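You operate a simulated robot arm through the tools that you are given. There is no shell and no other tool.

Carry out the task below with a simulated robot arm. There is one attempt and no reset: what you move stays moved.

JOB
Link both docked headset packs to channel A, then switch the dock off.
Fine: switch it on, set the dial, press LINK; the grey and the teal pack stay in their slots; the third keeps its channel.

The check looks at the end state, three seconds after you hand in, the way a careful person would. Anything else that was tipped, shoved, dropped, spilled or broken makes it a failure.

ROBOT AND FRAMES
A 6-joint arm with a two-finger parallel gripper, fixed in place. Base frame: the origin is at the foot of the arm, x ahead of it, y to its left, z up. Units: m, rad, N and s.
With the tool pointing down near the work surface it reaches from about 0.3 to 0.66 m from the base axis. Its first joint turns from -2.007 to 2.007 rad. Payload 3.43 kg.
The tool frame sits at the grasp point between the pads (the TCP): z along the fingers, y along the line on which they close. The tips reach 0.034 m beyond it. The gripper opens to 0.128 m. The fingers are 0.024 m wide and 0.012 m thick; the gripper's body (0.048 by 0.13 m) begins 0.096 m behind the TCP.
Orientation is that of the tool frame in the base frame, as a unit quaternion [w, x, y, z]. With the fingers straight down and closing along the base's y, the tool's x points along the base's -x, its y along +y and its z along -z.

CONTROLS
- The arm moves only by the tool drive_tool. Its argument "series" is a list of rows, each a list of 7 numbers: the finger opening in m, from 0 to 0.128, then the shift along the tool's x, y, z in m, then the turn, a rotation vector about the tool's x, y, z in rad. In form: [[hand, x, y, z, rx, ry, rz], ...]. A call has 1 to 20 rows; each row shifts and turns the commanded pose from where the row before left it, along the tool's axes as they then stand. A row lasts 0.2 s, in which the tool goes at most 0.05 m and 0.15 rad; a call with a longer step from one row to the next is refused whole, and so is a gripper value outside its range. Where a pose cannot be reached the arm comes as near as it can. A force on the tool above 40 N (or 10 N above the force at the start of the call, whichever is more), or a blocked arm, ends the call early, and 0.2 s more pass. The fingers move at their own pace (about 0.153 m/s each) and stop on an object; they squeeze with about 22 N. The grip force told is the motor's: it shows also when the fingers shut on nothing. Time passes only in rows, and 0.2 s behind the last, so rows that do not move let the fingers close. It gives the time, the measured TCP pose, the force on the tool (base axes), the opening and the grip force at its end, in the units of the frame above (readings bear some noise), with the torque about the TCP (base axes, N m) and any sound that the robot's microphone picked up.
- Cameras (640 x 400 px; columns grow to the right, rows downward): "scene" is fixed at [0.3992, -0.501, 1.6049]; the picture's right is [0.99, 0.10, 0.00], its down [0.06, -0.59, -0.80] and it looks along [-0.08, 0.80, -0.60] (base axes); focal length 374 px, centre (320, 200). "wrist" rides on the gripper at [0.076, -0.011, -0.16] in the tool frame; the picture's right is [0.15, 0.99, 0.00], its down [-0.88, 0.13, -0.46] and it looks along [-0.45, 0.07, 0.89] (tool axes); focal length 234 px, centre (320, 200). There is no depth. A picture from a camera that has moved, and an enlarged one, comes with that camera's place and axes in the base frame and with its lens.
- snapshot(camera): a new picture of that camera. It takes no simulated time.
- move_column(by): slides the trunk up (or, below 0, down) by that many m; the arm rides with it, the base frame stays. It gives what a move gives, with no picture.
- inspect(camera, box): a new picture of the part [left, top, right, bottom] of that camera's present view, enlarged. It takes no simulated time.
- sign_off(): hands the job in; it is judged then, once.

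Nothing tells you positions but the pictures and the camera data. Unless the task says otherwise, let go and move clear before handing in.

The tools are called after "Emit:" by a JSON object that holds its "op" and its "data". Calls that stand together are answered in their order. drive_tool: Moves the arm, as the interface text tells. Its arguments: {"type":"object","properties":{"series":{"type":"array"}},"required":["series"]} The other tools are called the same way: move_column (by) slides the trunk up or down; snapshot (camera) takes a picture; inspect (camera, box) takes an enlarged picture of a part of a camera's view; sign_off () hands the job in.

At the start:

```text
clock: 0.0
position: [0.2071, 0.2891, 1.0981]
orientation: [0.001, 0.0, 1.0, 0.0]
contact_force: [-0.3, -0.1, -0.7]
torque: [0.01, 0.02, -0.03]
opening: 0.128
grip_force: 0.1
trunk travel left (down, up): [-0.9, 0.09]
```

scene: 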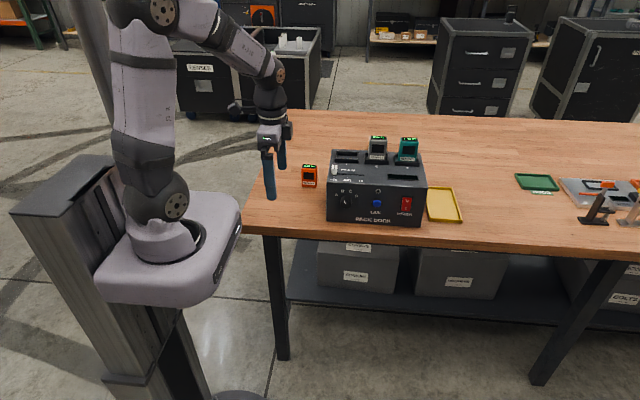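
wrist: 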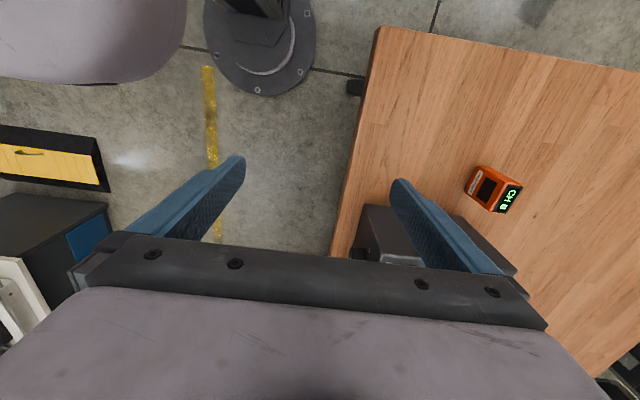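

I see a table with a dark radio dock that holds a grey and a teal pack, with an orange pack loose to its left. On the dock's front face are a dial, a blue button and a red switch. I'll look closer before moving.

Emit:
{"op": "inspect", "data": {"camera": "scene", "box": [290, 120, 450, 230]}}

Emit:
{"op": "inspect", "data": {"camera": "scene", "box": [325, 175, 429, 230]}}

Emit:
{"op": "inspect", "data": {"camera": "scene", "box": [325, 180, 385, 220]}}

Emit:
{"op": "inspect", "data": {"camera": "scene", "box": [350, 125, 430, 175]}}

```text
3.64 times, centred on (370, 175) of scene
camera zoom: at [0.3992, -0.501, 1.6049], right [0.99, 0.1, 0.0], down [0.06, -0.59, -0.8], along [-0.08, 0.8, -0.6], focal length 1359 px, centre (138, 291)
```

zoom: 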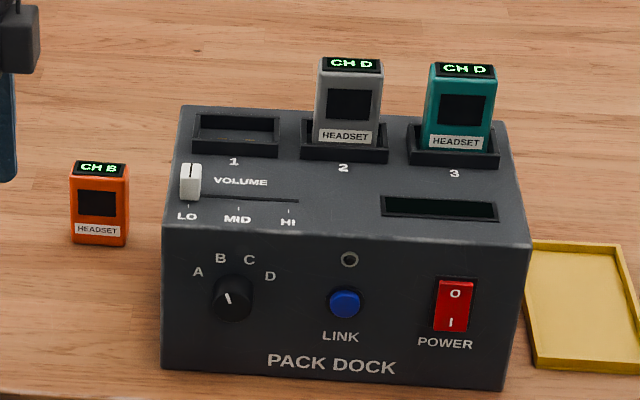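

```text
6.15 times, centred on (377, 202) of scene
camera zoom: at [0.3992, -0.501, 1.6049], right [0.99, 0.1, 0.0], down [0.06, -0.59, -0.8], along [-0.08, 0.8, -0.6], focal length 2300 px, centre (-31, 185)
```

zoom: 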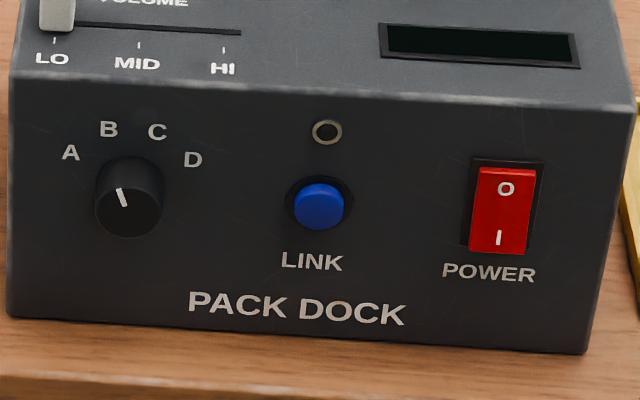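

```text
10.00 times, centred on (355, 200) of scene
camera zoom: at [0.3992, -0.501, 1.6049], right [0.99, 0.1, 0.0], down [0.06, -0.59, -0.8], along [-0.08, 0.8, -0.6], focal length 3738 px, centre (-30, 200)
```

zoom: 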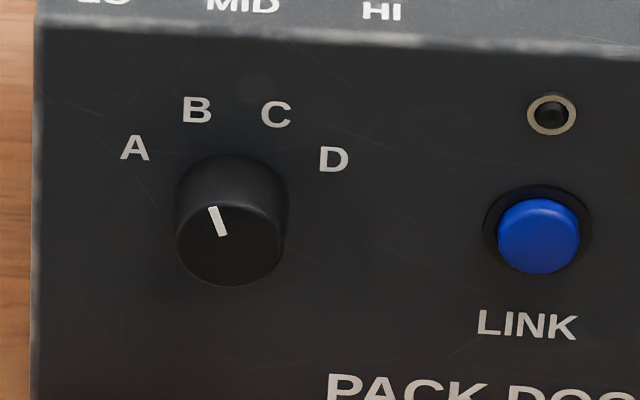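

```text
8.00 times, centred on (390, 150) of scene
camera zoom: at [0.3992, -0.501, 1.6049], right [0.99, 0.1, 0.0], down [0.06, -0.59, -0.8], along [-0.08, 0.8, -0.6], focal length 2990 px, centre (-240, 600)
```

zoom: 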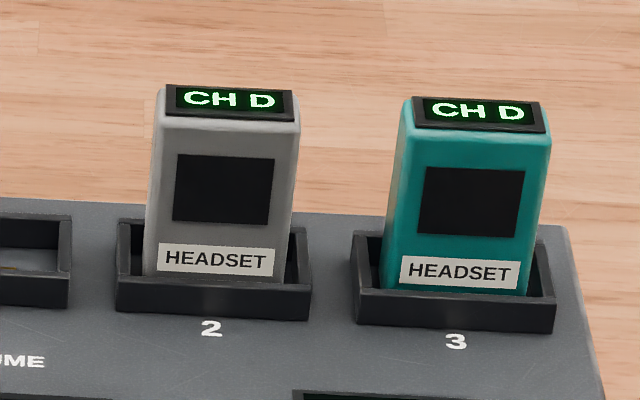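

The dock front faces -y, towards the scene camera, at about y≈0.40, and the tabletop is near z≈0.85. The dial shows B, the power looks off, and both docked packs read CH D. Next I move the arm in front of the dock and turn the tool to point along +y.

Emit:
{"op": "drive_tool", "data": {"series": [[0.128, -0.0365, -0.0232, 0, 0, 0, 0], [0.128, -0.0365, -0.0232, 0, 0, 0, 0], [0.128, -0.0365, -0.0232, 0, 0, 0, 0], [0.128, -0.0365, -0.0232, 0, 0, 0, 0], [0.128, -0.0365, -0.0232, 0, 0, 0, 0], [0.128, -0.0365, -0.0232, 0, 0, 0, 0]]}}

```text
clock: 1.4
position: [0.4265, 0.1497, 1.0972]
orientation: [-0.001, -0.001, 1.0, -0.001]
contact_force: [-0.3, -0.7, -0.9]
torque: [0.02, 0.03, 0.02]
opening: 0.1277
grip_force: 0.0
trunk travel left (down, up): [-0.9, 0.09]
```

The tool is now at (0.43, 0.15, 1.10), clear of the table. I'll turn it so the fingers point to +y with the camera above.

Emit:
{"op": "drive_tool", "data": {"series": [[0.06, 0, 0, 0, -0.0806, 0.0806, 0.0806], [0.06, 0, 0, 0, -0.0806, 0.0806, 0.0806], [0.06, 0, 0, 0, -0.0806, 0.0806, 0.0806], [0.06, 0, 0, 0, -0.0806, 0.0806, 0.0806], [0.06, 0, 0, 0, -0.0806, 0.0806, 0.0806], [0.06, 0, 0, 0, -0.0806, 0.0806, 0.0806], [0.06, 0, 0, 0, -0.0806, 0.0806, 0.0806], [0.06, 0, 0, 0, -0.0806, 0.0806, 0.0806], [0.06, 0, 0, 0, -0.0806, 0.0806, 0.0806], [0.06, 0, 0, 0, -0.0806, 0.0806, 0.0806], [0.06, 0, 0, 0, -0.0806, 0.0806, 0.0806], [0.06, 0, 0, 0, -0.0806, 0.0806, 0.0806], [0.06, 0, 0, 0, -0.0806, 0.0806, 0.0806], [0.06, 0, 0, 0, -0.0806, 0.0806, 0.0806], [0.06, 0, 0, 0, -0.0806, 0.0806, 0.0806]]}}

Emit:
{"op": "snapshot", "data": {"camera": "scene"}}

Emit:
{"op": "snapshot", "data": {"camera": "wrist"}}

```text
clock: 4.6
position: [0.4255, 0.1499, 1.098]
orientation: [-0.5, 0.5, 0.499, 0.5]
contact_force: [-1.0, 0.1, 0.0]
torque: [0.0, -0.03, -0.01]
opening: 0.0599
grip_force: 0.0
trunk travel left (down, up): [-0.9, 0.09]
```

```text
taken
```

scene: 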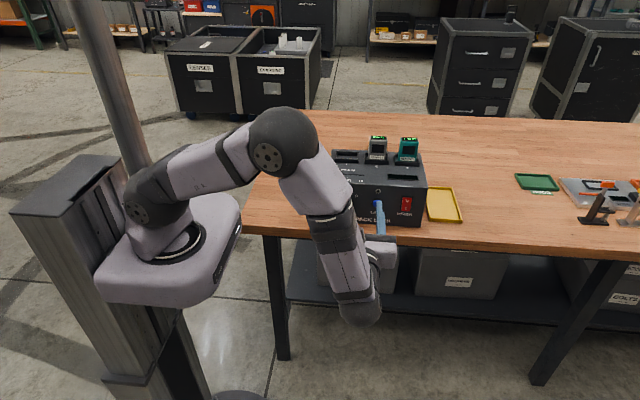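

```text
taken
camera wrist: at [0.4145, -0.0098, 1.1724], right [0.99, 0.0, 0.14], down [0.13, -0.45, -0.88], along [0.07, 0.89, -0.45], focal length 234 px, centre (320, 200)
```

wrist: 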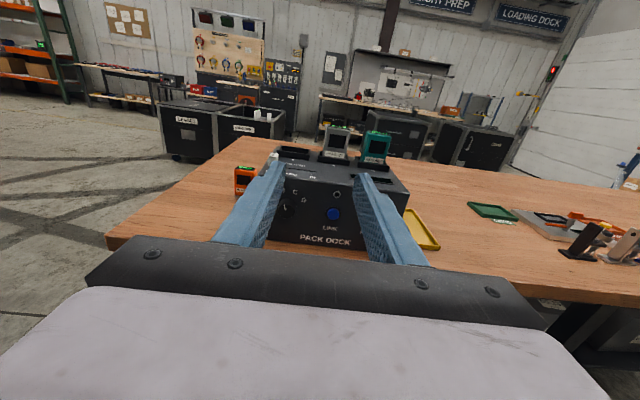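

The turn worked: the fingers point at the dock's front and the camera looks at it from above. I'll zoom in to measure the controls.

Emit:
{"op": "inspect", "data": {"camera": "wrist", "box": [240, 140, 400, 250]}}

Emit:
{"op": "inspect", "data": {"camera": "wrist", "box": [270, 180, 350, 230]}}

```text
3.64 times, centred on (320, 195) of wrist
camera zoom: at [0.4145, -0.0098, 1.1724], right [0.99, 0.0, 0.14], down [0.13, -0.45, -0.88], along [0.07, 0.89, -0.45], focal length 852 px, centre (320, 218)
```

zoom: 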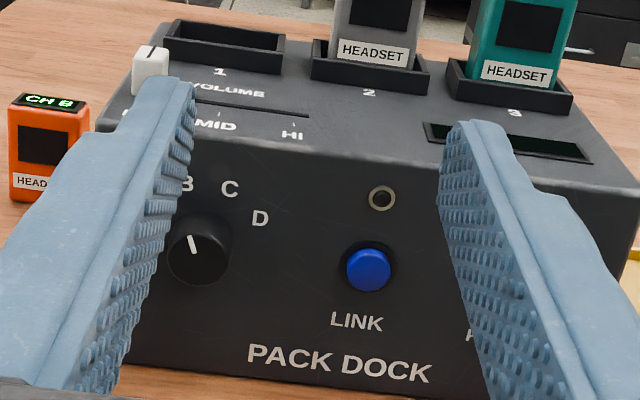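

```text
8.00 times, centred on (310, 205) of wrist
camera zoom: at [0.4145, -0.0098, 1.1724], right [0.99, 0.0, 0.14], down [0.13, -0.45, -0.88], along [0.07, 0.89, -0.45], focal length 1873 px, centre (400, 160)
```

zoom: 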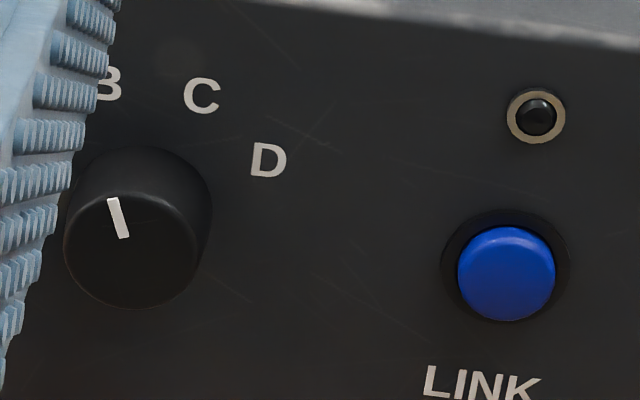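

I need depth more precisely, so I'll close the fingers and shift sideways for a wide baseline view.

Emit:
{"op": "drive_tool", "data": {"series": [[0.0, 0, 0.04, 0, 0, 0, 0], [0.0, 0, 0.04, 0, 0, 0, 0], [0.0, 0, 0.04, 0, 0, 0, 0], [0.0, 0, 0, 0, 0, 0, 0]]}}

Emit:
{"op": "inspect", "data": {"camera": "wrist", "box": [200, 130, 360, 230]}}

Emit:
{"op": "snapshot", "data": {"camera": "wrist"}}

```text
clock: 5.6
position: [0.5462, 0.1492, 1.097]
orientation: [-0.5, 0.5, 0.501, 0.5]
contact_force: [0.2, 0.7, 1.2]
torque: [0.0, -0.01, -0.02]
opening: 0.0
grip_force: 22.1
trunk travel left (down, up): [-0.9, 0.09]
```

```text
4.00 times, centred on (280, 180) of wrist
camera zoom: at [0.5344, -0.0094, 1.1726], right [0.99, 0.0, 0.15], down [0.13, -0.46, -0.88], along [0.07, 0.89, -0.45], focal length 937 px, centre (480, 280)
```

zoom: 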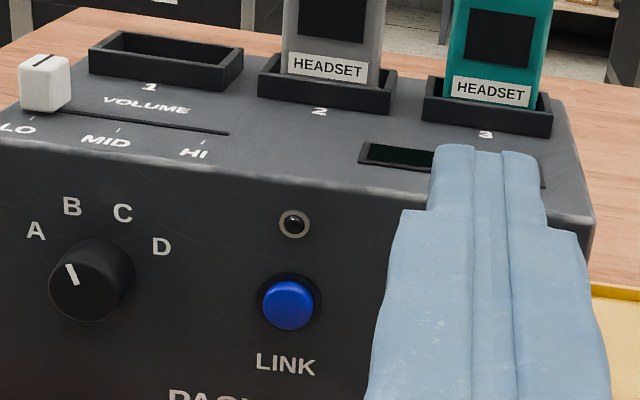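

```text
taken
camera wrist: at [0.5344, -0.0094, 1.1726], right [0.99, 0.0, 0.15], down [0.13, -0.46, -0.88], along [0.07, 0.89, -0.45], focal length 234 px, centre (320, 200)
```

wrist: 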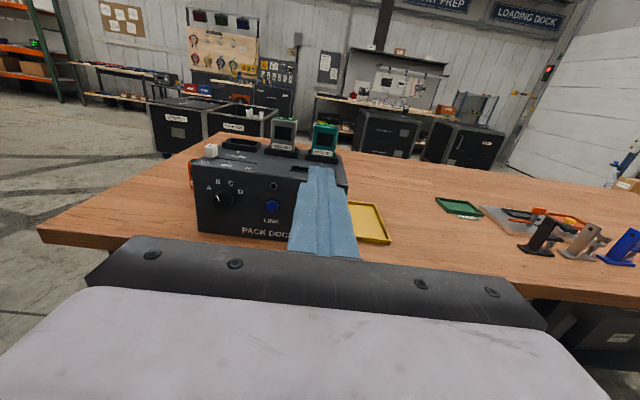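

Triangulated: LINK button at about (0.476, 0.387, 0.945), the knob cap at about (0.385, 0.377, 0.945), and the power rocker near (0.563, 0.39, 0.945). The LED by LINK is dark. I'll lower and come closer to the rocker for a better look.

Emit:
{"op": "drive_tool", "data": {"series": [[0.0, -0.04, 0.004, 0, 0, 0, 0], [0.0, -0.04, 0.004, 0, 0, 0, 0], [0.0, -0.04, 0.004, 0, 0, 0, 0], [0.0, -0.042, 0.005, 0, 0, 0, 0], [0.0, 0, 0, 0.04, 0, 0, 0], [0.0, 0, 0, 0.04, 0, 0, 0], [0.0, 0, 0, 0.04, 0, 0, 0]]}}

Emit:
{"op": "snapshot", "data": {"camera": "wrist"}}

Emit:
{"op": "snapshot", "data": {"camera": "scene"}}

Emit:
{"op": "inspect", "data": {"camera": "wrist", "box": [240, 100, 400, 200]}}

```text
clock: 7.2
position: [0.5634, 0.2716, 0.9373]
orientation: [0.5, -0.5, -0.5, -0.5]
contact_force: [0.4, 0.4, 0.3]
torque: [-0.01, 0.01, 0.04]
opening: 0.0
grip_force: 22.0
trunk travel left (down, up): [-0.9, 0.09]
```

```text
taken
camera wrist: at [0.5527, 0.1128, 1.0128], right [0.99, 0.0, 0.15], down [0.13, -0.46, -0.88], along [0.07, 0.89, -0.45], focal length 234 px, centre (320, 200)
```

wrist: 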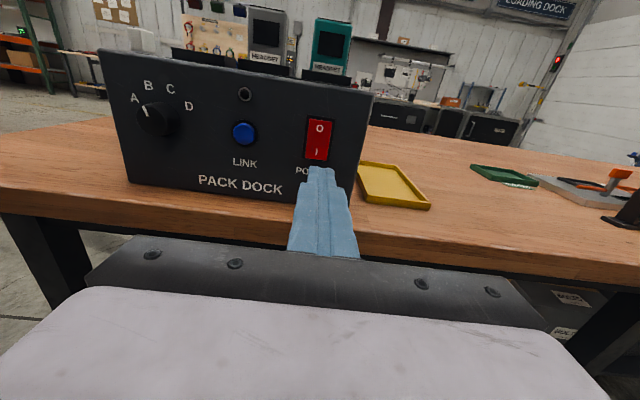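

```text
taken
```

scene: 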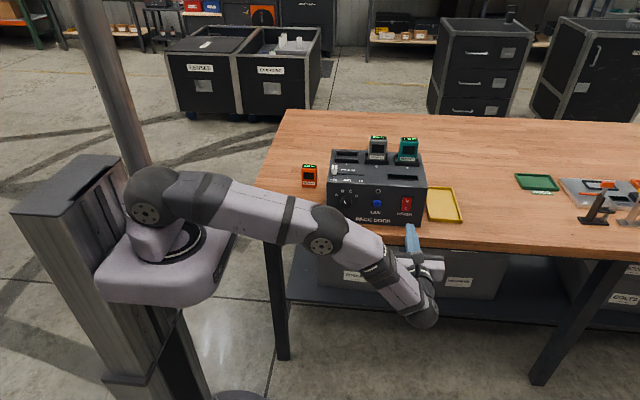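

```text
4.00 times, centred on (320, 150) of wrist
camera zoom: at [0.5527, 0.1128, 1.0128], right [0.99, 0.0, 0.15], down [0.13, -0.46, -0.88], along [0.07, 0.89, -0.45], focal length 937 px, centre (320, 400)
```

zoom: 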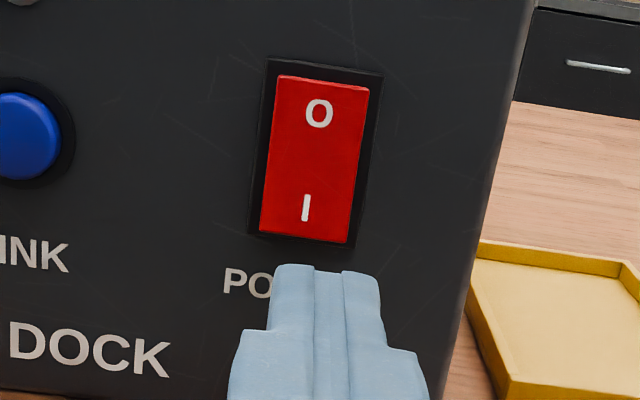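

The rocker spans z≈0.927–0.973 at x≈0.561, and its lower "I" half sticks out, so the dock is off. I'll line the closed tips up with the I half and close in on it.

Emit:
{"op": "drive_tool", "data": {"series": [[0.0, -0.005, -0.002, 0.02, 0, 0, 0], [0.0, 0, 0, 0.02, 0, 0, 0], [0.0, 0, 0, 0.015, 0, 0, 0], [0.0, 0, 0, 0, 0, 0, 0]]}}

Emit:
{"op": "inspect", "data": {"camera": "wrist", "box": [240, 100, 400, 200]}}

Emit:
{"op": "inspect", "data": {"camera": "scene", "box": [370, 180, 450, 230]}}

```text
clock: 8.2
position: [0.5627, 0.3249, 0.931]
orientation: [-0.5, 0.5, 0.499, 0.5]
contact_force: [0.2, 0.3, -0.6]
torque: [-0.01, -0.01, -0.04]
opening: 0.0
grip_force: 21.9
trunk travel left (down, up): [-0.9, 0.09]
```

```text
4.00 times, centred on (320, 150) of wrist
camera zoom: at [0.5508, 0.1652, 1.0067], right [0.99, 0.0, 0.15], down [0.13, -0.46, -0.88], along [0.07, 0.89, -0.45], focal length 937 px, centre (320, 400)
```

zoom: 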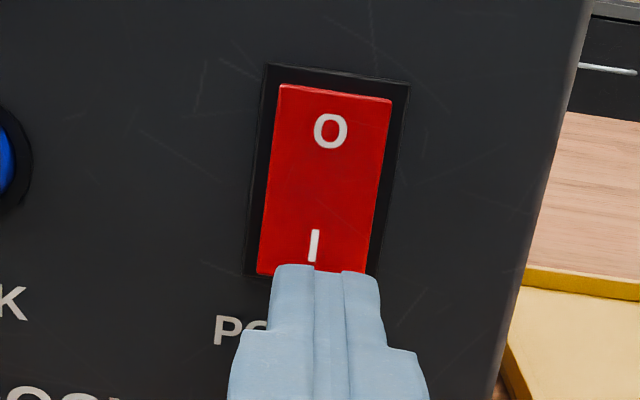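

```text
8.00 times, centred on (410, 205) of scene
camera zoom: at [0.3992, -0.501, 1.6049], right [0.99, 0.1, 0.0], down [0.06, -0.59, -0.8], along [-0.08, 0.8, -0.6], focal length 2990 px, centre (-400, 160)
```

zoom: 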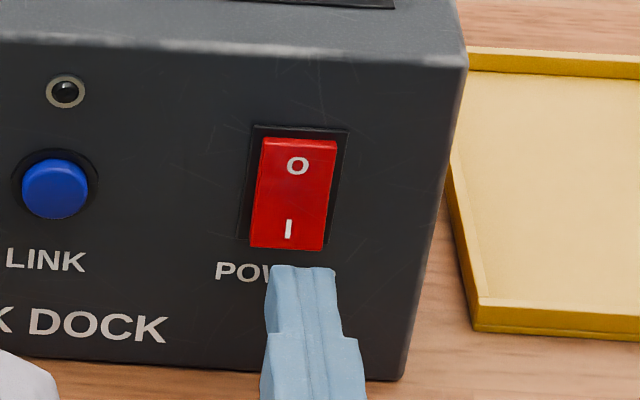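

The tip sits in front of the I half. I'll ease forward in small steps until it clicks.

Emit:
{"op": "drive_tool", "data": {"series": [[0.0, 0, -0.002, 0.01, 0, 0, 0], [0.0, 0, 0, 0.004, 0, 0, 0], [0.0, 0, 0, 0.002, 0, 0, 0], [0.0, 0, 0, 0.002, 0, 0, 0], [0.0, 0, 0, 0.002, 0, 0, 0], [0.0, 0, 0, 0.002, 0, 0, 0], [0.0, 0, 0, 0.002, 0, 0, 0]]}}

Emit:
{"op": "inspect", "data": {"camera": "scene", "box": [370, 180, 450, 230]}}

```text
clock: 9.8
position: [0.5588, 0.3486, 0.9312]
orientation: [0.5, -0.5, -0.5, -0.5]
contact_force: [-1.4, -4.3, -0.7]
torque: [-0.04, -0.05, 0.0]
opening: 0.0001
grip_force: 22.1
trunk travel left (down, up): [-0.9, 0.09]
```

```text
8.00 times, centred on (410, 205) of scene
camera zoom: at [0.3992, -0.501, 1.6049], right [0.99, 0.1, 0.0], down [0.06, -0.59, -0.8], along [-0.08, 0.8, -0.6], focal length 2990 px, centre (-400, 160)
```

zoom: 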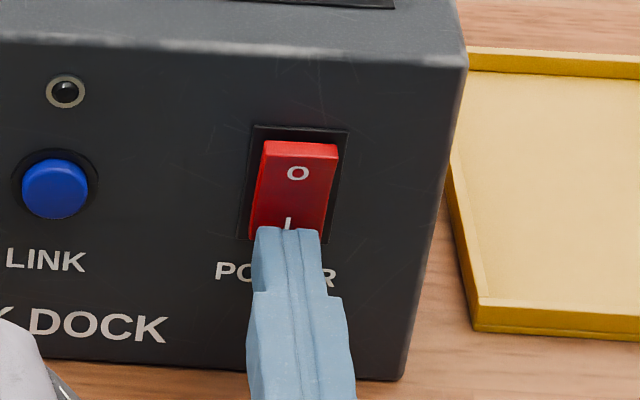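

The rocker is moving under a 4 N push, but the LED is still dark. I'll go a little further.

Emit:
{"op": "drive_tool", "data": {"series": [[0.0, 0, 0, 0.0015, 0, 0, 0], [0.0, 0, 0, 0.0015, 0, 0, 0], [0.0, 0, 0, 0.0015, 0, 0, 0]]}}

Emit:
{"op": "inspect", "data": {"camera": "scene", "box": [370, 180, 450, 230]}}

```text
clock: 10.6
position: [0.5584, 0.3475, 0.9317]
orientation: [-0.501, 0.5, 0.498, 0.501]
contact_force: [-3.0, -31.3, -3.5]
torque: [0.27, -0.52, 0.07]
opening: 0.0
grip_force: 21.7
trunk travel left (down, up): [-0.9, 0.09]
```

```text
8.00 times, centred on (410, 205) of scene
camera zoom: at [0.3992, -0.501, 1.6049], right [0.99, 0.1, 0.0], down [0.06, -0.59, -0.8], along [-0.08, 0.8, -0.6], focal length 2990 px, centre (-400, 160)
```

zoom: 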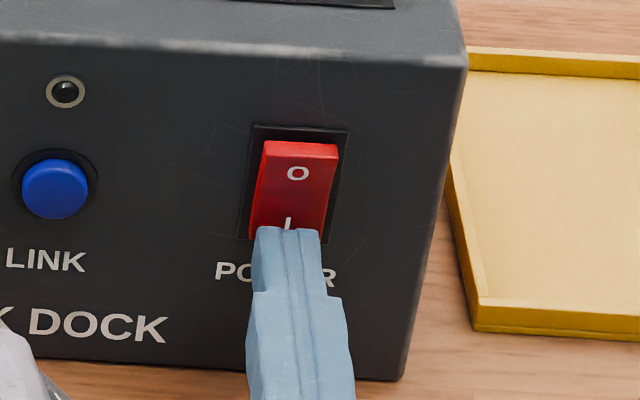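

The force rose to 31 N with no further travel, so the rocker is at its stop. I'll back off and check it.

Emit:
{"op": "drive_tool", "data": {"series": [[0.0, 0, 0, -0.01, 0, 0, 0], [0.0, 0, 0, -0.03, 0, 0, 0], [0.0, 0, 0, -0.03, 0, 0, 0], [0.0, 0, 0, 0, 0, 0, 0]]}}

Emit:
{"op": "inspect", "data": {"camera": "scene", "box": [325, 130, 445, 230]}}

Emit:
{"op": "inspect", "data": {"camera": "wrist", "box": [80, 40, 400, 240]}}

```text
clock: 11.6
position: [0.5574, 0.2839, 0.9313]
orientation: [-0.501, 0.499, 0.501, 0.499]
contact_force: [-0.8, -0.2, 0.7]
torque: [0.01, -0.02, 0.01]
opening: 0.0
grip_force: 22.1
trunk travel left (down, up): [-0.9, 0.09]
```

```text
4.00 times, centred on (385, 180) of scene
camera zoom: at [0.3992, -0.501, 1.6049], right [0.99, 0.1, 0.0], down [0.06, -0.59, -0.8], along [-0.08, 0.8, -0.6], focal length 1495 px, centre (60, 280)
```

zoom: 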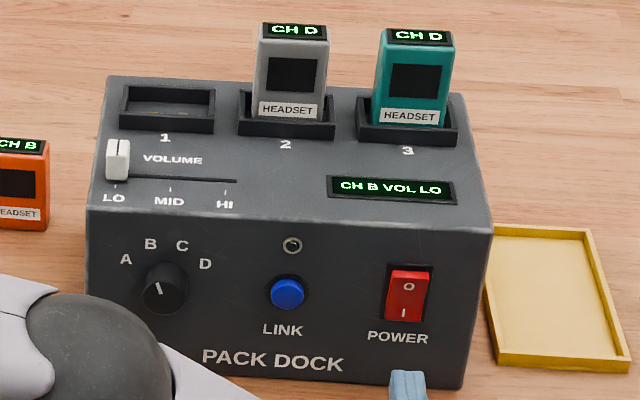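

```text
2.00 times, centred on (240, 140) of wrist
camera zoom: at [0.5457, 0.1246, 1.0056], right [0.99, 0.0, 0.15], down [0.13, -0.46, -0.88], along [0.07, 0.89, -0.45], focal length 468 px, centre (480, 320)
```

zoom: 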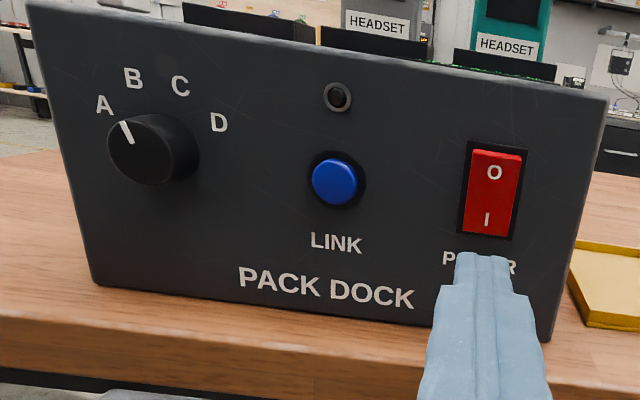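

Power is on: the dock's display reads "CH B VOL LO". Now I'll go in front of the dial with the fingers open.

Emit:
{"op": "drive_tool", "data": {"series": [[0.06, 0.015, 0, -0.014, 0, 0, 0], [0.06, 0, -0.043, 0, 0, 0, 0], [0.06, 0, -0.043, 0, 0, 0, 0], [0.06, 0, -0.043, 0, 0, 0, 0], [0.06, 0, -0.043, 0, 0, 0, 0], [0.06, 0, 0, 0, 0, 0, 0]]}}

Emit:
{"op": "inspect", "data": {"camera": "wrist", "box": [240, 100, 400, 200]}}

Emit:
{"op": "snapshot", "data": {"camera": "scene"}}

Emit:
{"op": "snapshot", "data": {"camera": "wrist"}}

```text
clock: 13.0
position: [0.3875, 0.2726, 0.9486]
orientation: [-0.5, 0.5, 0.5, 0.5]
contact_force: [0.8, -0.1, -0.3]
torque: [0.0, -0.03, 0.03]
opening: 0.0598
grip_force: 0.0
trunk travel left (down, up): [-0.9, 0.09]
```

```text
4.00 times, centred on (320, 150) of wrist
camera zoom: at [0.3762, 0.1128, 1.0234], right [0.99, 0.0, 0.15], down [0.13, -0.46, -0.88], along [0.07, 0.89, -0.45], focal length 937 px, centre (320, 400)
```

zoom: 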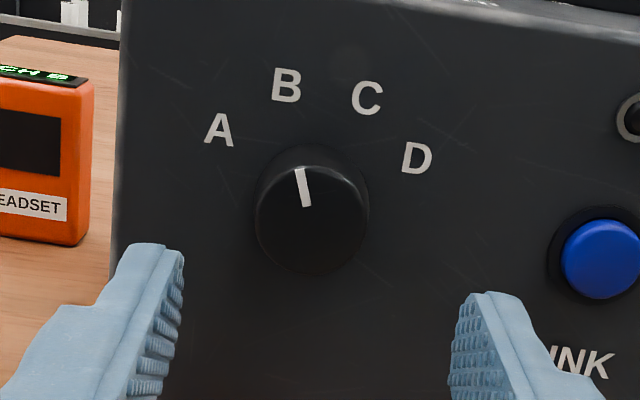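

```text
taken
```

scene: 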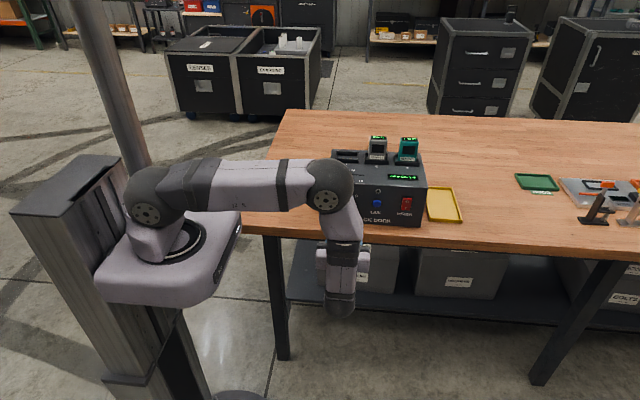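

```text
taken
camera wrist: at [0.3762, 0.1128, 1.0234], right [0.99, 0.0, 0.15], down [0.13, -0.46, -0.88], along [0.07, 0.89, -0.45], focal length 234 px, centre (320, 200)
```

wrist: 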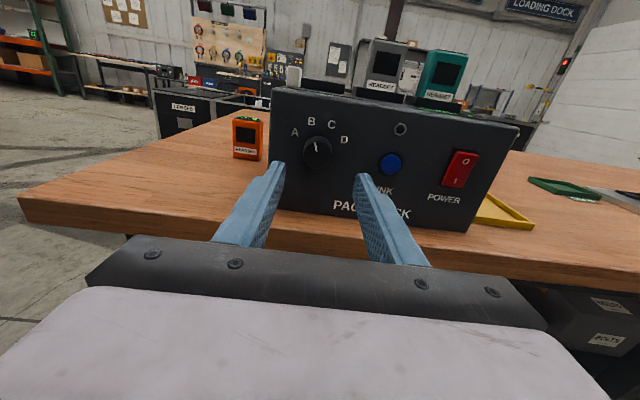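

Knob centre at about (0.386, 0.947), diameter about 33 mm, sticking out about 22 mm from the panel at y≈0.395. I'll centre on it and advance with open fingers.

Emit:
{"op": "drive_tool", "data": {"series": [[0.06, -0.001, -0.0015, 0.03, 0, 0, 0], [0.06, 0, 0, 0.025, 0, 0, 0], [0.06, 0, 0, 0.012, 0, 0, 0], [0.06, 0, 0, 0.004, 0, 0, 0], [0.06, 0, 0, 0, 0, 0, 0]]}}

Emit:
{"op": "inspect", "data": {"camera": "wrist", "box": [240, 100, 400, 200]}}

Emit:
{"op": "inspect", "data": {"camera": "scene", "box": [300, 130, 460, 230]}}

```text
clock: 14.2
position: [0.3854, 0.3407, 0.9458]
orientation: [-0.5, 0.5, 0.5, 0.5]
contact_force: [0.2, 0.6, -0.1]
torque: [0.02, 0.0, 0.0]
opening: 0.0598
grip_force: 0.0
trunk travel left (down, up): [-0.9, 0.09]
```

```text
4.00 times, centred on (320, 150) of wrist
camera zoom: at [0.3733, 0.1818, 1.0201], right [0.99, 0.0, 0.15], down [0.13, -0.46, -0.88], along [0.07, 0.89, -0.45], focal length 937 px, centre (320, 400)
```

zoom: 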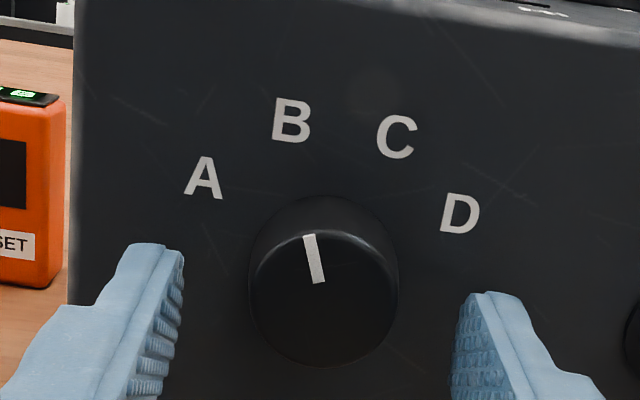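

```text
4.00 times, centred on (380, 180) of scene
camera zoom: at [0.3992, -0.501, 1.6049], right [0.99, 0.1, 0.0], down [0.06, -0.59, -0.8], along [-0.08, 0.8, -0.6], focal length 1495 px, centre (80, 280)
```

zoom: 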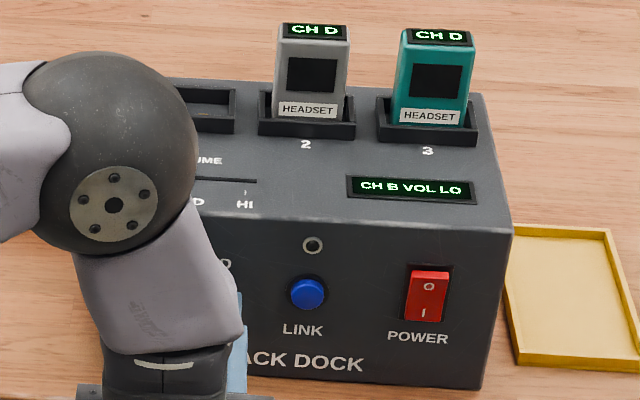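

The fingers straddle the knob with good centring. I'll advance 10 mm more so they overlap it, and check for contact.

Emit:
{"op": "drive_tool", "data": {"series": [[0.06, 0.001, 0, 0.004, 0, 0, 0], [0.06, 0, 0, 0.003, 0, 0, 0], [0.06, 0, 0, 0.003, 0, 0, 0], [0.06, 0, 0, 0, 0, 0, 0]]}}

Emit:
{"op": "inspect", "data": {"camera": "wrist", "box": [240, 100, 400, 200]}}

```text
clock: 15.2
position: [0.3837, 0.3499, 0.9464]
orientation: [0.501, -0.499, -0.5, -0.499]
contact_force: [-0.3, 0.2, -0.7]
torque: [-0.01, 0.04, 0.0]
opening: 0.0601
grip_force: 0.0
trunk travel left (down, up): [-0.9, 0.09]
```

```text
4.00 times, centred on (320, 150) of wrist
camera zoom: at [0.3737, 0.191, 1.0211], right [0.99, 0.0, 0.15], down [0.13, -0.46, -0.88], along [0.07, 0.89, -0.45], focal length 937 px, centre (320, 400)
```

zoom: 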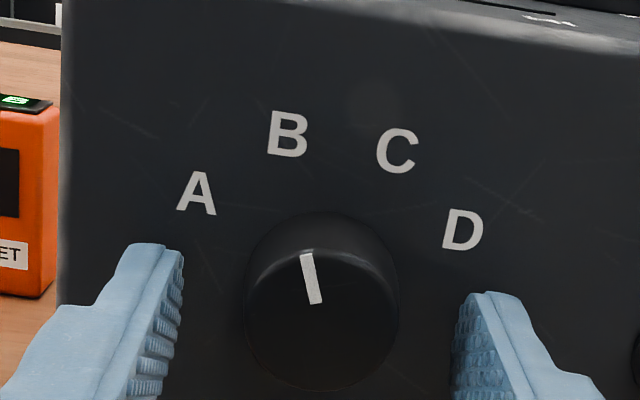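

No contact with the panel. I'll close on the knob.

Emit:
{"op": "drive_tool", "data": {"series": [[0.04, 0, 0, 0, 0, 0, 0], [0.03, 0, 0, 0, 0, 0, 0], [0.02, 0, 0, 0, 0, 0, 0], [0.02, 0, 0, 0, 0, 0, 0]]}}

Emit:
{"op": "inspect", "data": {"camera": "wrist", "box": [240, 100, 400, 200]}}

```text
clock: 16.2
position: [0.3843, 0.3493, 0.9469]
orientation: [-0.5, 0.499, 0.501, 0.5]
contact_force: [-1.2, -0.2, -1.0]
torque: [0.09, 0.0, 0.05]
opening: 0.0328
grip_force: 45.1
trunk travel left (down, up): [-0.9, 0.09]
```

```text
4.00 times, centred on (320, 150) of wrist
camera zoom: at [0.3735, 0.191, 1.0211], right [0.99, 0.0, 0.15], down [0.13, -0.46, -0.88], along [0.07, 0.89, -0.45], focal length 937 px, centre (320, 400)
```

zoom: 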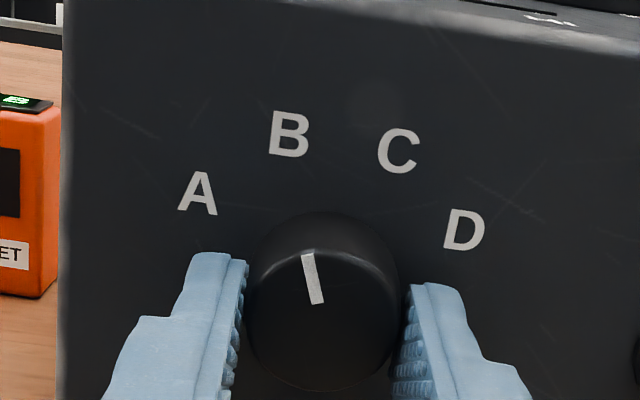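

The fingers hold the knob (33 mm) with almost no side force. Now I'll turn it counter-clockwise about 40°, from B to A.

Emit:
{"op": "drive_tool", "data": {"series": [[0.02, 0, 0, 0, 0, 0, -0.1], [0.02, 0, 0, 0, 0, 0, -0.1], [0.02, 0, 0, 0, 0, 0, -0.1], [0.02, 0, 0, 0, 0, 0, -0.1], [0.02, 0, 0, 0, 0, 0, -0.1], [0.02, 0, 0, 0, 0, 0, -0.1], [0.02, 0, 0, 0, 0, 0, -0.1], [0.02, 0, 0, 0, 0, 0, 0]]}}

Emit:
{"op": "inspect", "data": {"camera": "wrist", "box": [200, 80, 440, 230]}}

Emit:
{"op": "inspect", "data": {"camera": "scene", "box": [300, 130, 460, 230]}}

```text
clock: 18.0
position: [0.3872, 0.3501, 0.9476]
orientation: [-0.297, 0.297, 0.64, 0.643]
contact_force: [12.4, 7.2, 14.7]
torque: [0.47, 0.23, -0.27]
opening: 0.033
grip_force: 44.9
trunk travel left (down, up): [-0.9, 0.09]
```

```text
2.67 times, centred on (320, 155) of wrist
camera zoom: at [0.329, 0.191, 0.996], right [0.66, 0.0, 0.75], down [0.67, -0.45, -0.59], along [0.34, 0.89, -0.3], focal length 624 px, centre (320, 320)
```

zoom: 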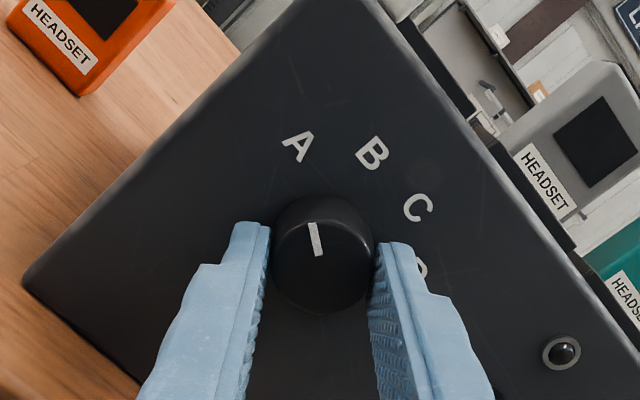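

```text
4.00 times, centred on (380, 180) of scene
camera zoom: at [0.3992, -0.501, 1.6049], right [0.99, 0.1, 0.0], down [0.06, -0.59, -0.8], along [-0.08, 0.8, -0.6], focal length 1495 px, centre (80, 280)
```

zoom: 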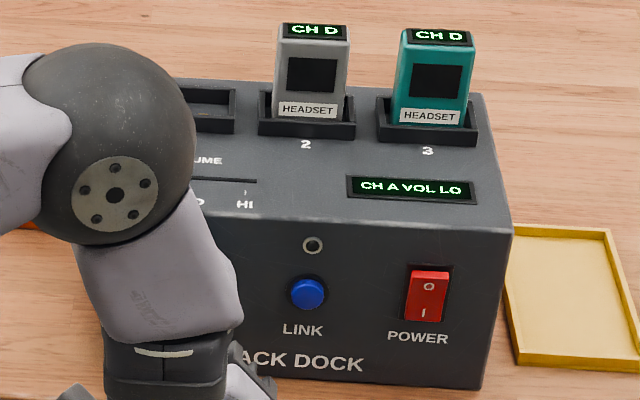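

The display now reads "CH A VOL LO". I'll release the knob and back out.

Emit:
{"op": "drive_tool", "data": {"series": [[0.036, 0, 0, 0, 0, 0, 0], [0.05, 0, 0, 0, 0, 0, 0], [0.06, 0, 0, 0, 0, 0, 0], [0.06, 0, 0, -0.02, 0, 0, 0], [0.06, 0, 0, -0.03, 0, 0, 0], [0.06, 0, 0, -0.03, 0, 0, 0]]}}

Emit:
{"op": "inspect", "data": {"camera": "wrist", "box": [200, 80, 440, 230]}}

Emit:
{"op": "inspect", "data": {"camera": "scene", "box": [300, 130, 460, 230]}}

```text
clock: 19.4
position: [0.384, 0.2697, 0.9467]
orientation: [-0.299, 0.297, 0.641, 0.641]
contact_force: [0.1, -0.2, 0.8]
torque: [0.01, -0.03, -0.01]
opening: 0.0602
grip_force: 0.1
trunk travel left (down, up): [-0.9, 0.09]
```

```text
2.67 times, centred on (320, 155) of wrist
camera zoom: at [0.3271, 0.1104, 0.9964], right [0.66, 0.0, 0.75], down [0.67, -0.45, -0.59], along [0.34, 0.89, -0.3], focal length 624 px, centre (320, 320)
```

zoom: 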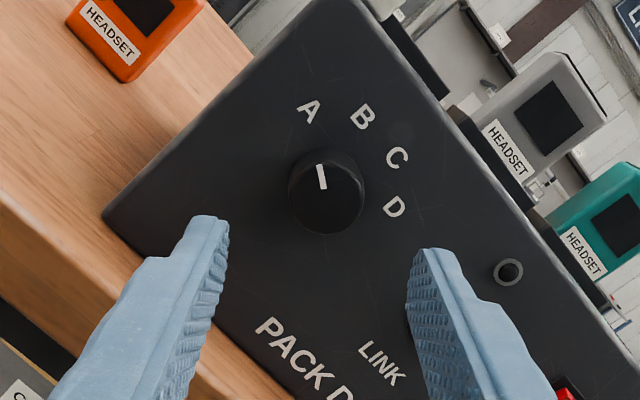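

```text
4.00 times, centred on (380, 180) of scene
camera zoom: at [0.3992, -0.501, 1.6049], right [0.99, 0.1, 0.0], down [0.06, -0.59, -0.8], along [-0.08, 0.8, -0.6], focal length 1495 px, centre (80, 280)
```

zoom: 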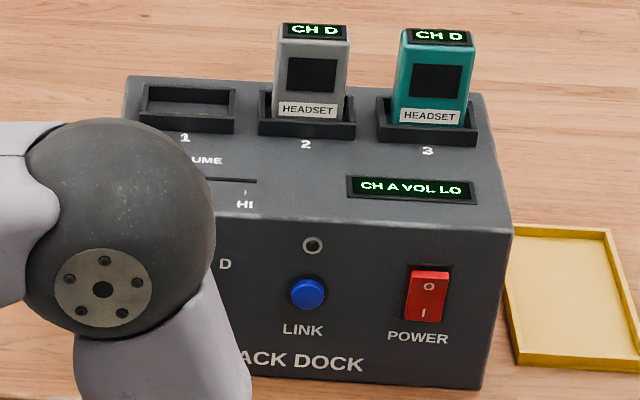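

The dial holds at A. Next I'll turn the tool back level, close the fingers and move in front of the LINK button.

Emit:
{"op": "drive_tool", "data": {"series": [[0.0, 0, 0, 0, 0, 0, 0.1], [0.0, 0, 0, 0, 0, 0, 0.1], [0.0, 0, 0, 0, 0, 0, 0.1], [0.0, 0, 0, 0, 0, 0, 0.1], [0.0, 0, 0, 0, 0, 0, 0.1], [0.0, 0, 0, 0, 0, 0, 0.1], [0.0, 0, 0, 0, 0, 0, 0.1], [0.0, 0, 0.046, 0, 0, 0, 0], [0.0, 0, 0.046, 0, 0, 0, 0], [0.0, 0, 0, 0, 0, 0, 0]]}}

Emit:
{"op": "inspect", "data": {"camera": "wrist", "box": [240, 100, 400, 200]}}

Emit:
{"op": "inspect", "data": {"camera": "scene", "box": [300, 130, 460, 230]}}

```text
clock: 21.6
position: [0.4787, 0.2695, 0.946]
orientation: [-0.5, 0.501, 0.499, 0.5]
contact_force: [0.0, -0.1, 0.8]
torque: [0.02, 0.0, -0.01]
opening: 0.0
grip_force: 22.1
trunk travel left (down, up): [-0.9, 0.09]
```

```text
4.00 times, centred on (320, 150) of wrist
camera zoom: at [0.4665, 0.1111, 1.021], right [0.99, 0.0, 0.15], down [0.13, -0.46, -0.88], along [0.07, 0.89, -0.45], focal length 937 px, centre (320, 400)
```

zoom: 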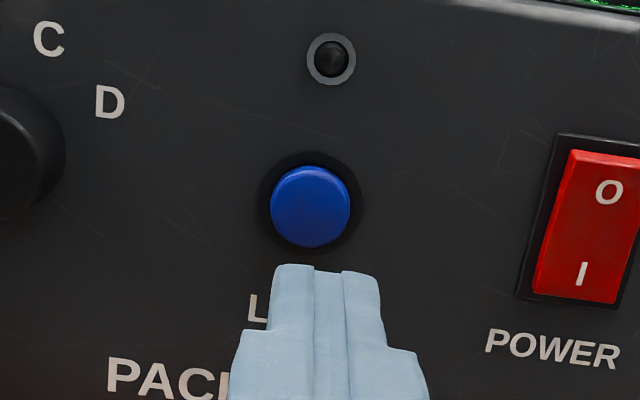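

```text
4.00 times, centred on (380, 180) of scene
camera zoom: at [0.3992, -0.501, 1.6049], right [0.99, 0.1, 0.0], down [0.06, -0.59, -0.8], along [-0.08, 0.8, -0.6], focal length 1495 px, centre (80, 280)
```

zoom: 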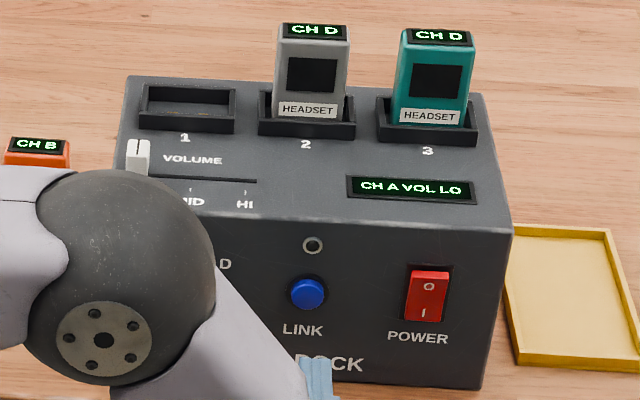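

The button is at about x=0.476, z=0.946, nearly straight ahead. I'll advance and press in small steps.

Emit:
{"op": "drive_tool", "data": {"series": [[0.0, 0, -0.002, 0.03, 0, 0, 0], [0.0, 0, 0, 0.025, 0, 0, 0], [0.0, 0, 0, 0.01, 0, 0, 0], [0.0, 0, 0, 0.004, 0, 0, 0], [0.0, 0, 0, 0.002, 0, 0, 0], [0.0, 0, 0, 0.002, 0, 0, 0], [0.0, 0, 0, 0.002, 0, 0, 0]]}}

Emit:
{"op": "inspect", "data": {"camera": "scene", "box": [300, 130, 460, 230]}}

Emit:
{"op": "inspect", "data": {"camera": "wrist", "box": [240, 100, 400, 200]}}

```text
clock: 23.2
position: [0.4753, 0.3455, 0.9457]
orientation: [0.501, -0.499, -0.501, -0.499]
contact_force: [-0.2, 0.1, -0.2]
torque: [-0.03, 0.01, 0.0]
opening: 0.0001
grip_force: 22.5
trunk travel left (down, up): [-0.9, 0.09]
```

```text
4.00 times, centred on (380, 180) of scene
camera zoom: at [0.3992, -0.501, 1.6049], right [0.99, 0.1, 0.0], down [0.06, -0.59, -0.8], along [-0.08, 0.8, -0.6], focal length 1495 px, centre (80, 280)
```

zoom: 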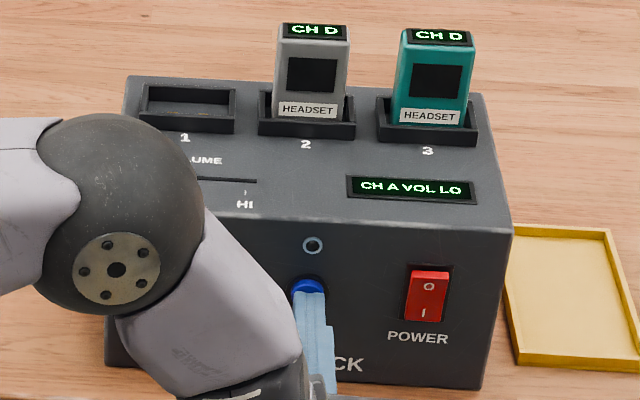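

```text
4.00 times, centred on (320, 150) of wrist
camera zoom: at [0.464, 0.1865, 1.0207], right [0.99, 0.0, 0.15], down [0.13, -0.46, -0.88], along [0.07, 0.89, -0.45], focal length 937 px, centre (320, 400)
```

zoom: 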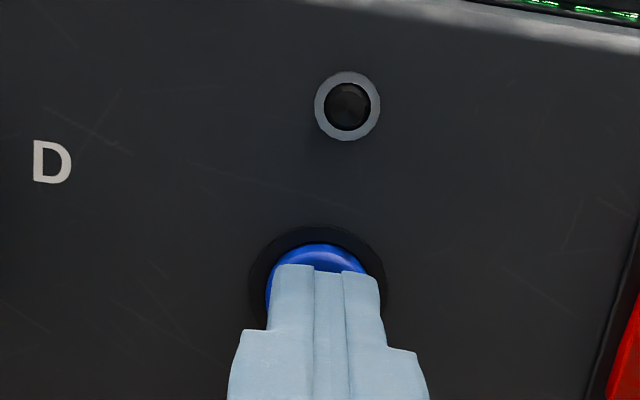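

No contact yet, but the tip is just at the button. I'll keep going in small steps.

Emit:
{"op": "drive_tool", "data": {"series": [[0.0, 0, 0, 0.002, 0, 0, 0], [0.0, 0, 0, 0.002, 0, 0, 0], [0.0, 0, 0, 0.0015, 0, 0, 0], [0.0, 0, 0, 0.0015, 0, 0, 0]]}}

Emit:
{"op": "inspect", "data": {"camera": "scene", "box": [300, 130, 460, 230]}}

Emit:
{"op": "inspect", "data": {"camera": "wrist", "box": [240, 100, 400, 200]}}

```text
clock: 24.2
position: [0.4753, 0.3514, 0.9454]
orientation: [-0.5, 0.501, 0.499, 0.501]
contact_force: [-0.2, -2.4, 0.0]
torque: [0.0, -0.02, -0.01]
opening: 0.0001
grip_force: 22.2
trunk travel left (down, up): [-0.9, 0.09]
heard: click
```

```text
4.00 times, centred on (380, 180) of scene
camera zoom: at [0.3992, -0.501, 1.6049], right [0.99, 0.1, 0.0], down [0.06, -0.59, -0.8], along [-0.08, 0.8, -0.6], focal length 1495 px, centre (80, 280)
```

zoom: 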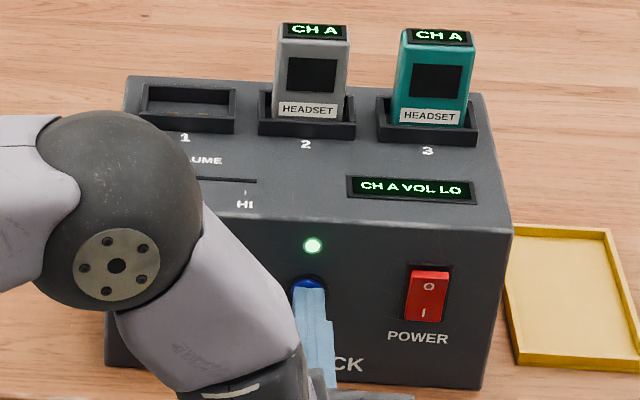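

```text
4.00 times, centred on (320, 150) of wrist
camera zoom: at [0.4638, 0.1922, 1.0207], right [0.99, 0.0, 0.15], down [0.13, -0.46, -0.88], along [0.07, 0.89, -0.45], focal length 937 px, centre (320, 400)
```

zoom: 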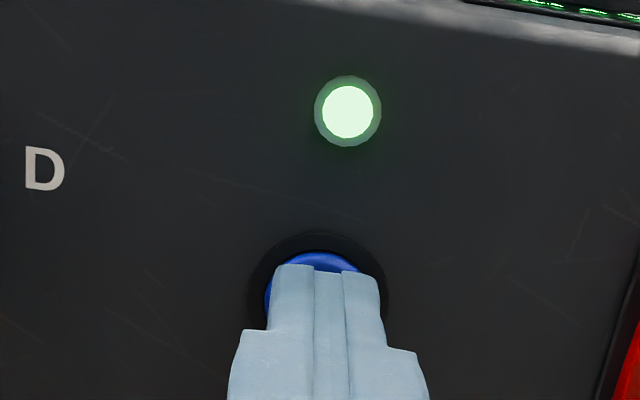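

LINK clicked, the LED lit, and both docked packs now show CH A. I'll back off and move to the "O" half of the rocker.

Emit:
{"op": "drive_tool", "data": {"series": [[0.0, 0, 0, -0.02, 0, 0, 0], [0.0, 0, 0, -0.04, 0, 0, 0], [0.0, 0.01, 0.042, 0, 0, 0, 0], [0.0, 0.01, 0.042, 0, 0, 0, 0], [0.0, 0, 0, 0, 0, 0, 0]]}}

Emit:
{"op": "inspect", "data": {"camera": "wrist", "box": [240, 100, 400, 200]}}

Emit:
{"op": "inspect", "data": {"camera": "scene", "box": [300, 130, 460, 230]}}

```text
clock: 25.4
position: [0.559, 0.2925, 0.9667]
orientation: [-0.5, 0.5, 0.5, 0.5]
contact_force: [-0.5, 0.2, -0.2]
torque: [0.06, -0.01, 0.0]
opening: 0.0
grip_force: 21.5
trunk travel left (down, up): [-0.9, 0.09]
```

```text
4.00 times, centred on (320, 150) of wrist
camera zoom: at [0.5475, 0.1331, 1.041], right [0.99, 0.0, 0.15], down [0.13, -0.46, -0.88], along [0.07, 0.89, -0.45], focal length 937 px, centre (320, 400)
```

zoom: 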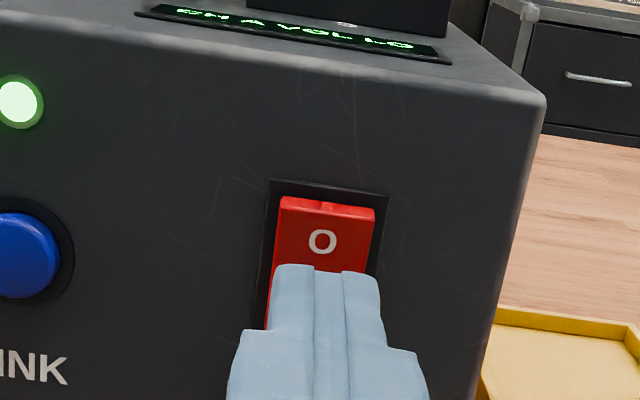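

```text
4.00 times, centred on (380, 180) of scene
camera zoom: at [0.3992, -0.501, 1.6049], right [0.99, 0.1, 0.0], down [0.06, -0.59, -0.8], along [-0.08, 0.8, -0.6], focal length 1495 px, centre (80, 280)
```

zoom: 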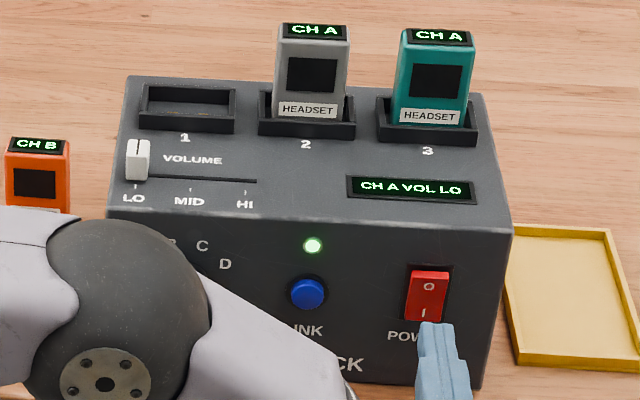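

The tip is aligned with O (x≈0.560, z≈0.963). I'll press it gently.

Emit:
{"op": "drive_tool", "data": {"series": [[0.0, 0, 0.001, 0.02, 0, 0, 0], [0.0, 0, 0, 0.018, 0, 0, 0], [0.0, 0, 0, 0.004, 0, 0, 0], [0.0, 0, 0, 0.003, 0, 0, 0], [0.0, 0, 0, 0.002, 0, 0, 0], [0.0, 0, 0, 0.002, 0, 0, 0], [0.0, 0, 0, 0.002, 0, 0, 0], [0.0, 0, 0, 0.002, 0, 0, 0]]}}

Emit:
{"op": "inspect", "data": {"camera": "scene", "box": [300, 130, 460, 230]}}

```text
clock: 27.2
position: [0.5597, 0.3454, 0.9657]
orientation: [0.5, -0.5, -0.5, -0.5]
contact_force: [-0.6, -0.9, 1.1]
torque: [0.02, 0.02, 0.0]
opening: 0.0002
grip_force: 22.1
trunk travel left (down, up): [-0.9, 0.09]
```

```text
4.00 times, centred on (380, 180) of scene
camera zoom: at [0.3992, -0.501, 1.6049], right [0.99, 0.1, 0.0], down [0.06, -0.59, -0.8], along [-0.08, 0.8, -0.6], focal length 1495 px, centre (80, 280)
```

zoom: 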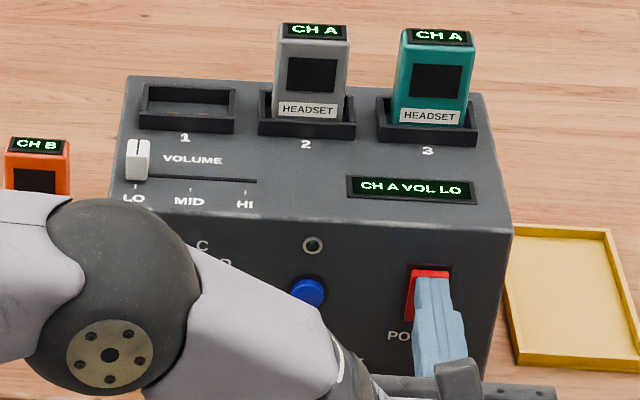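

The rocker is giving slightly, and the display is still on. I'll press on in small steps.

Emit:
{"op": "drive_tool", "data": {"series": [[0.0, 0, 0, 0.0015, 0, 0, 0], [0.0, 0, 0, 0.0015, 0, 0, 0], [0.0, 0, 0, 0.0015, 0, 0, 0]]}}

Emit:
{"op": "inspect", "data": {"camera": "scene", "box": [300, 130, 460, 230]}}

```text
clock: 28.0
position: [0.5597, 0.3463, 0.9661]
orientation: [0.5, -0.5, -0.5, -0.5]
contact_force: [-1.4, -15.1, -0.6]
torque: [-0.21, -0.19, 0.07]
opening: 0.0
grip_force: 22.1
trunk travel left (down, up): [-0.9, 0.09]
```

```text
4.00 times, centred on (380, 180) of scene
camera zoom: at [0.3992, -0.501, 1.6049], right [0.99, 0.1, 0.0], down [0.06, -0.59, -0.8], along [-0.08, 0.8, -0.6], focal length 1495 px, centre (80, 280)
```

zoom: 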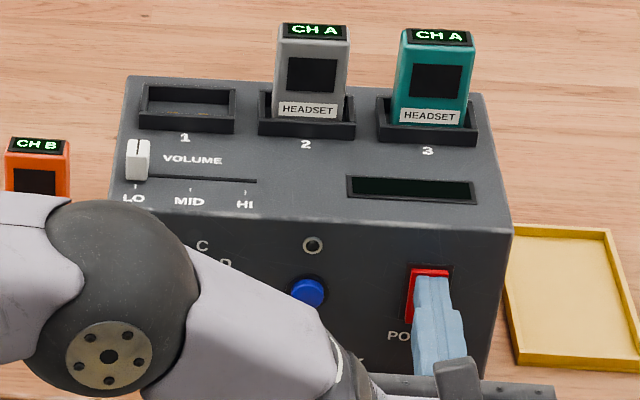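

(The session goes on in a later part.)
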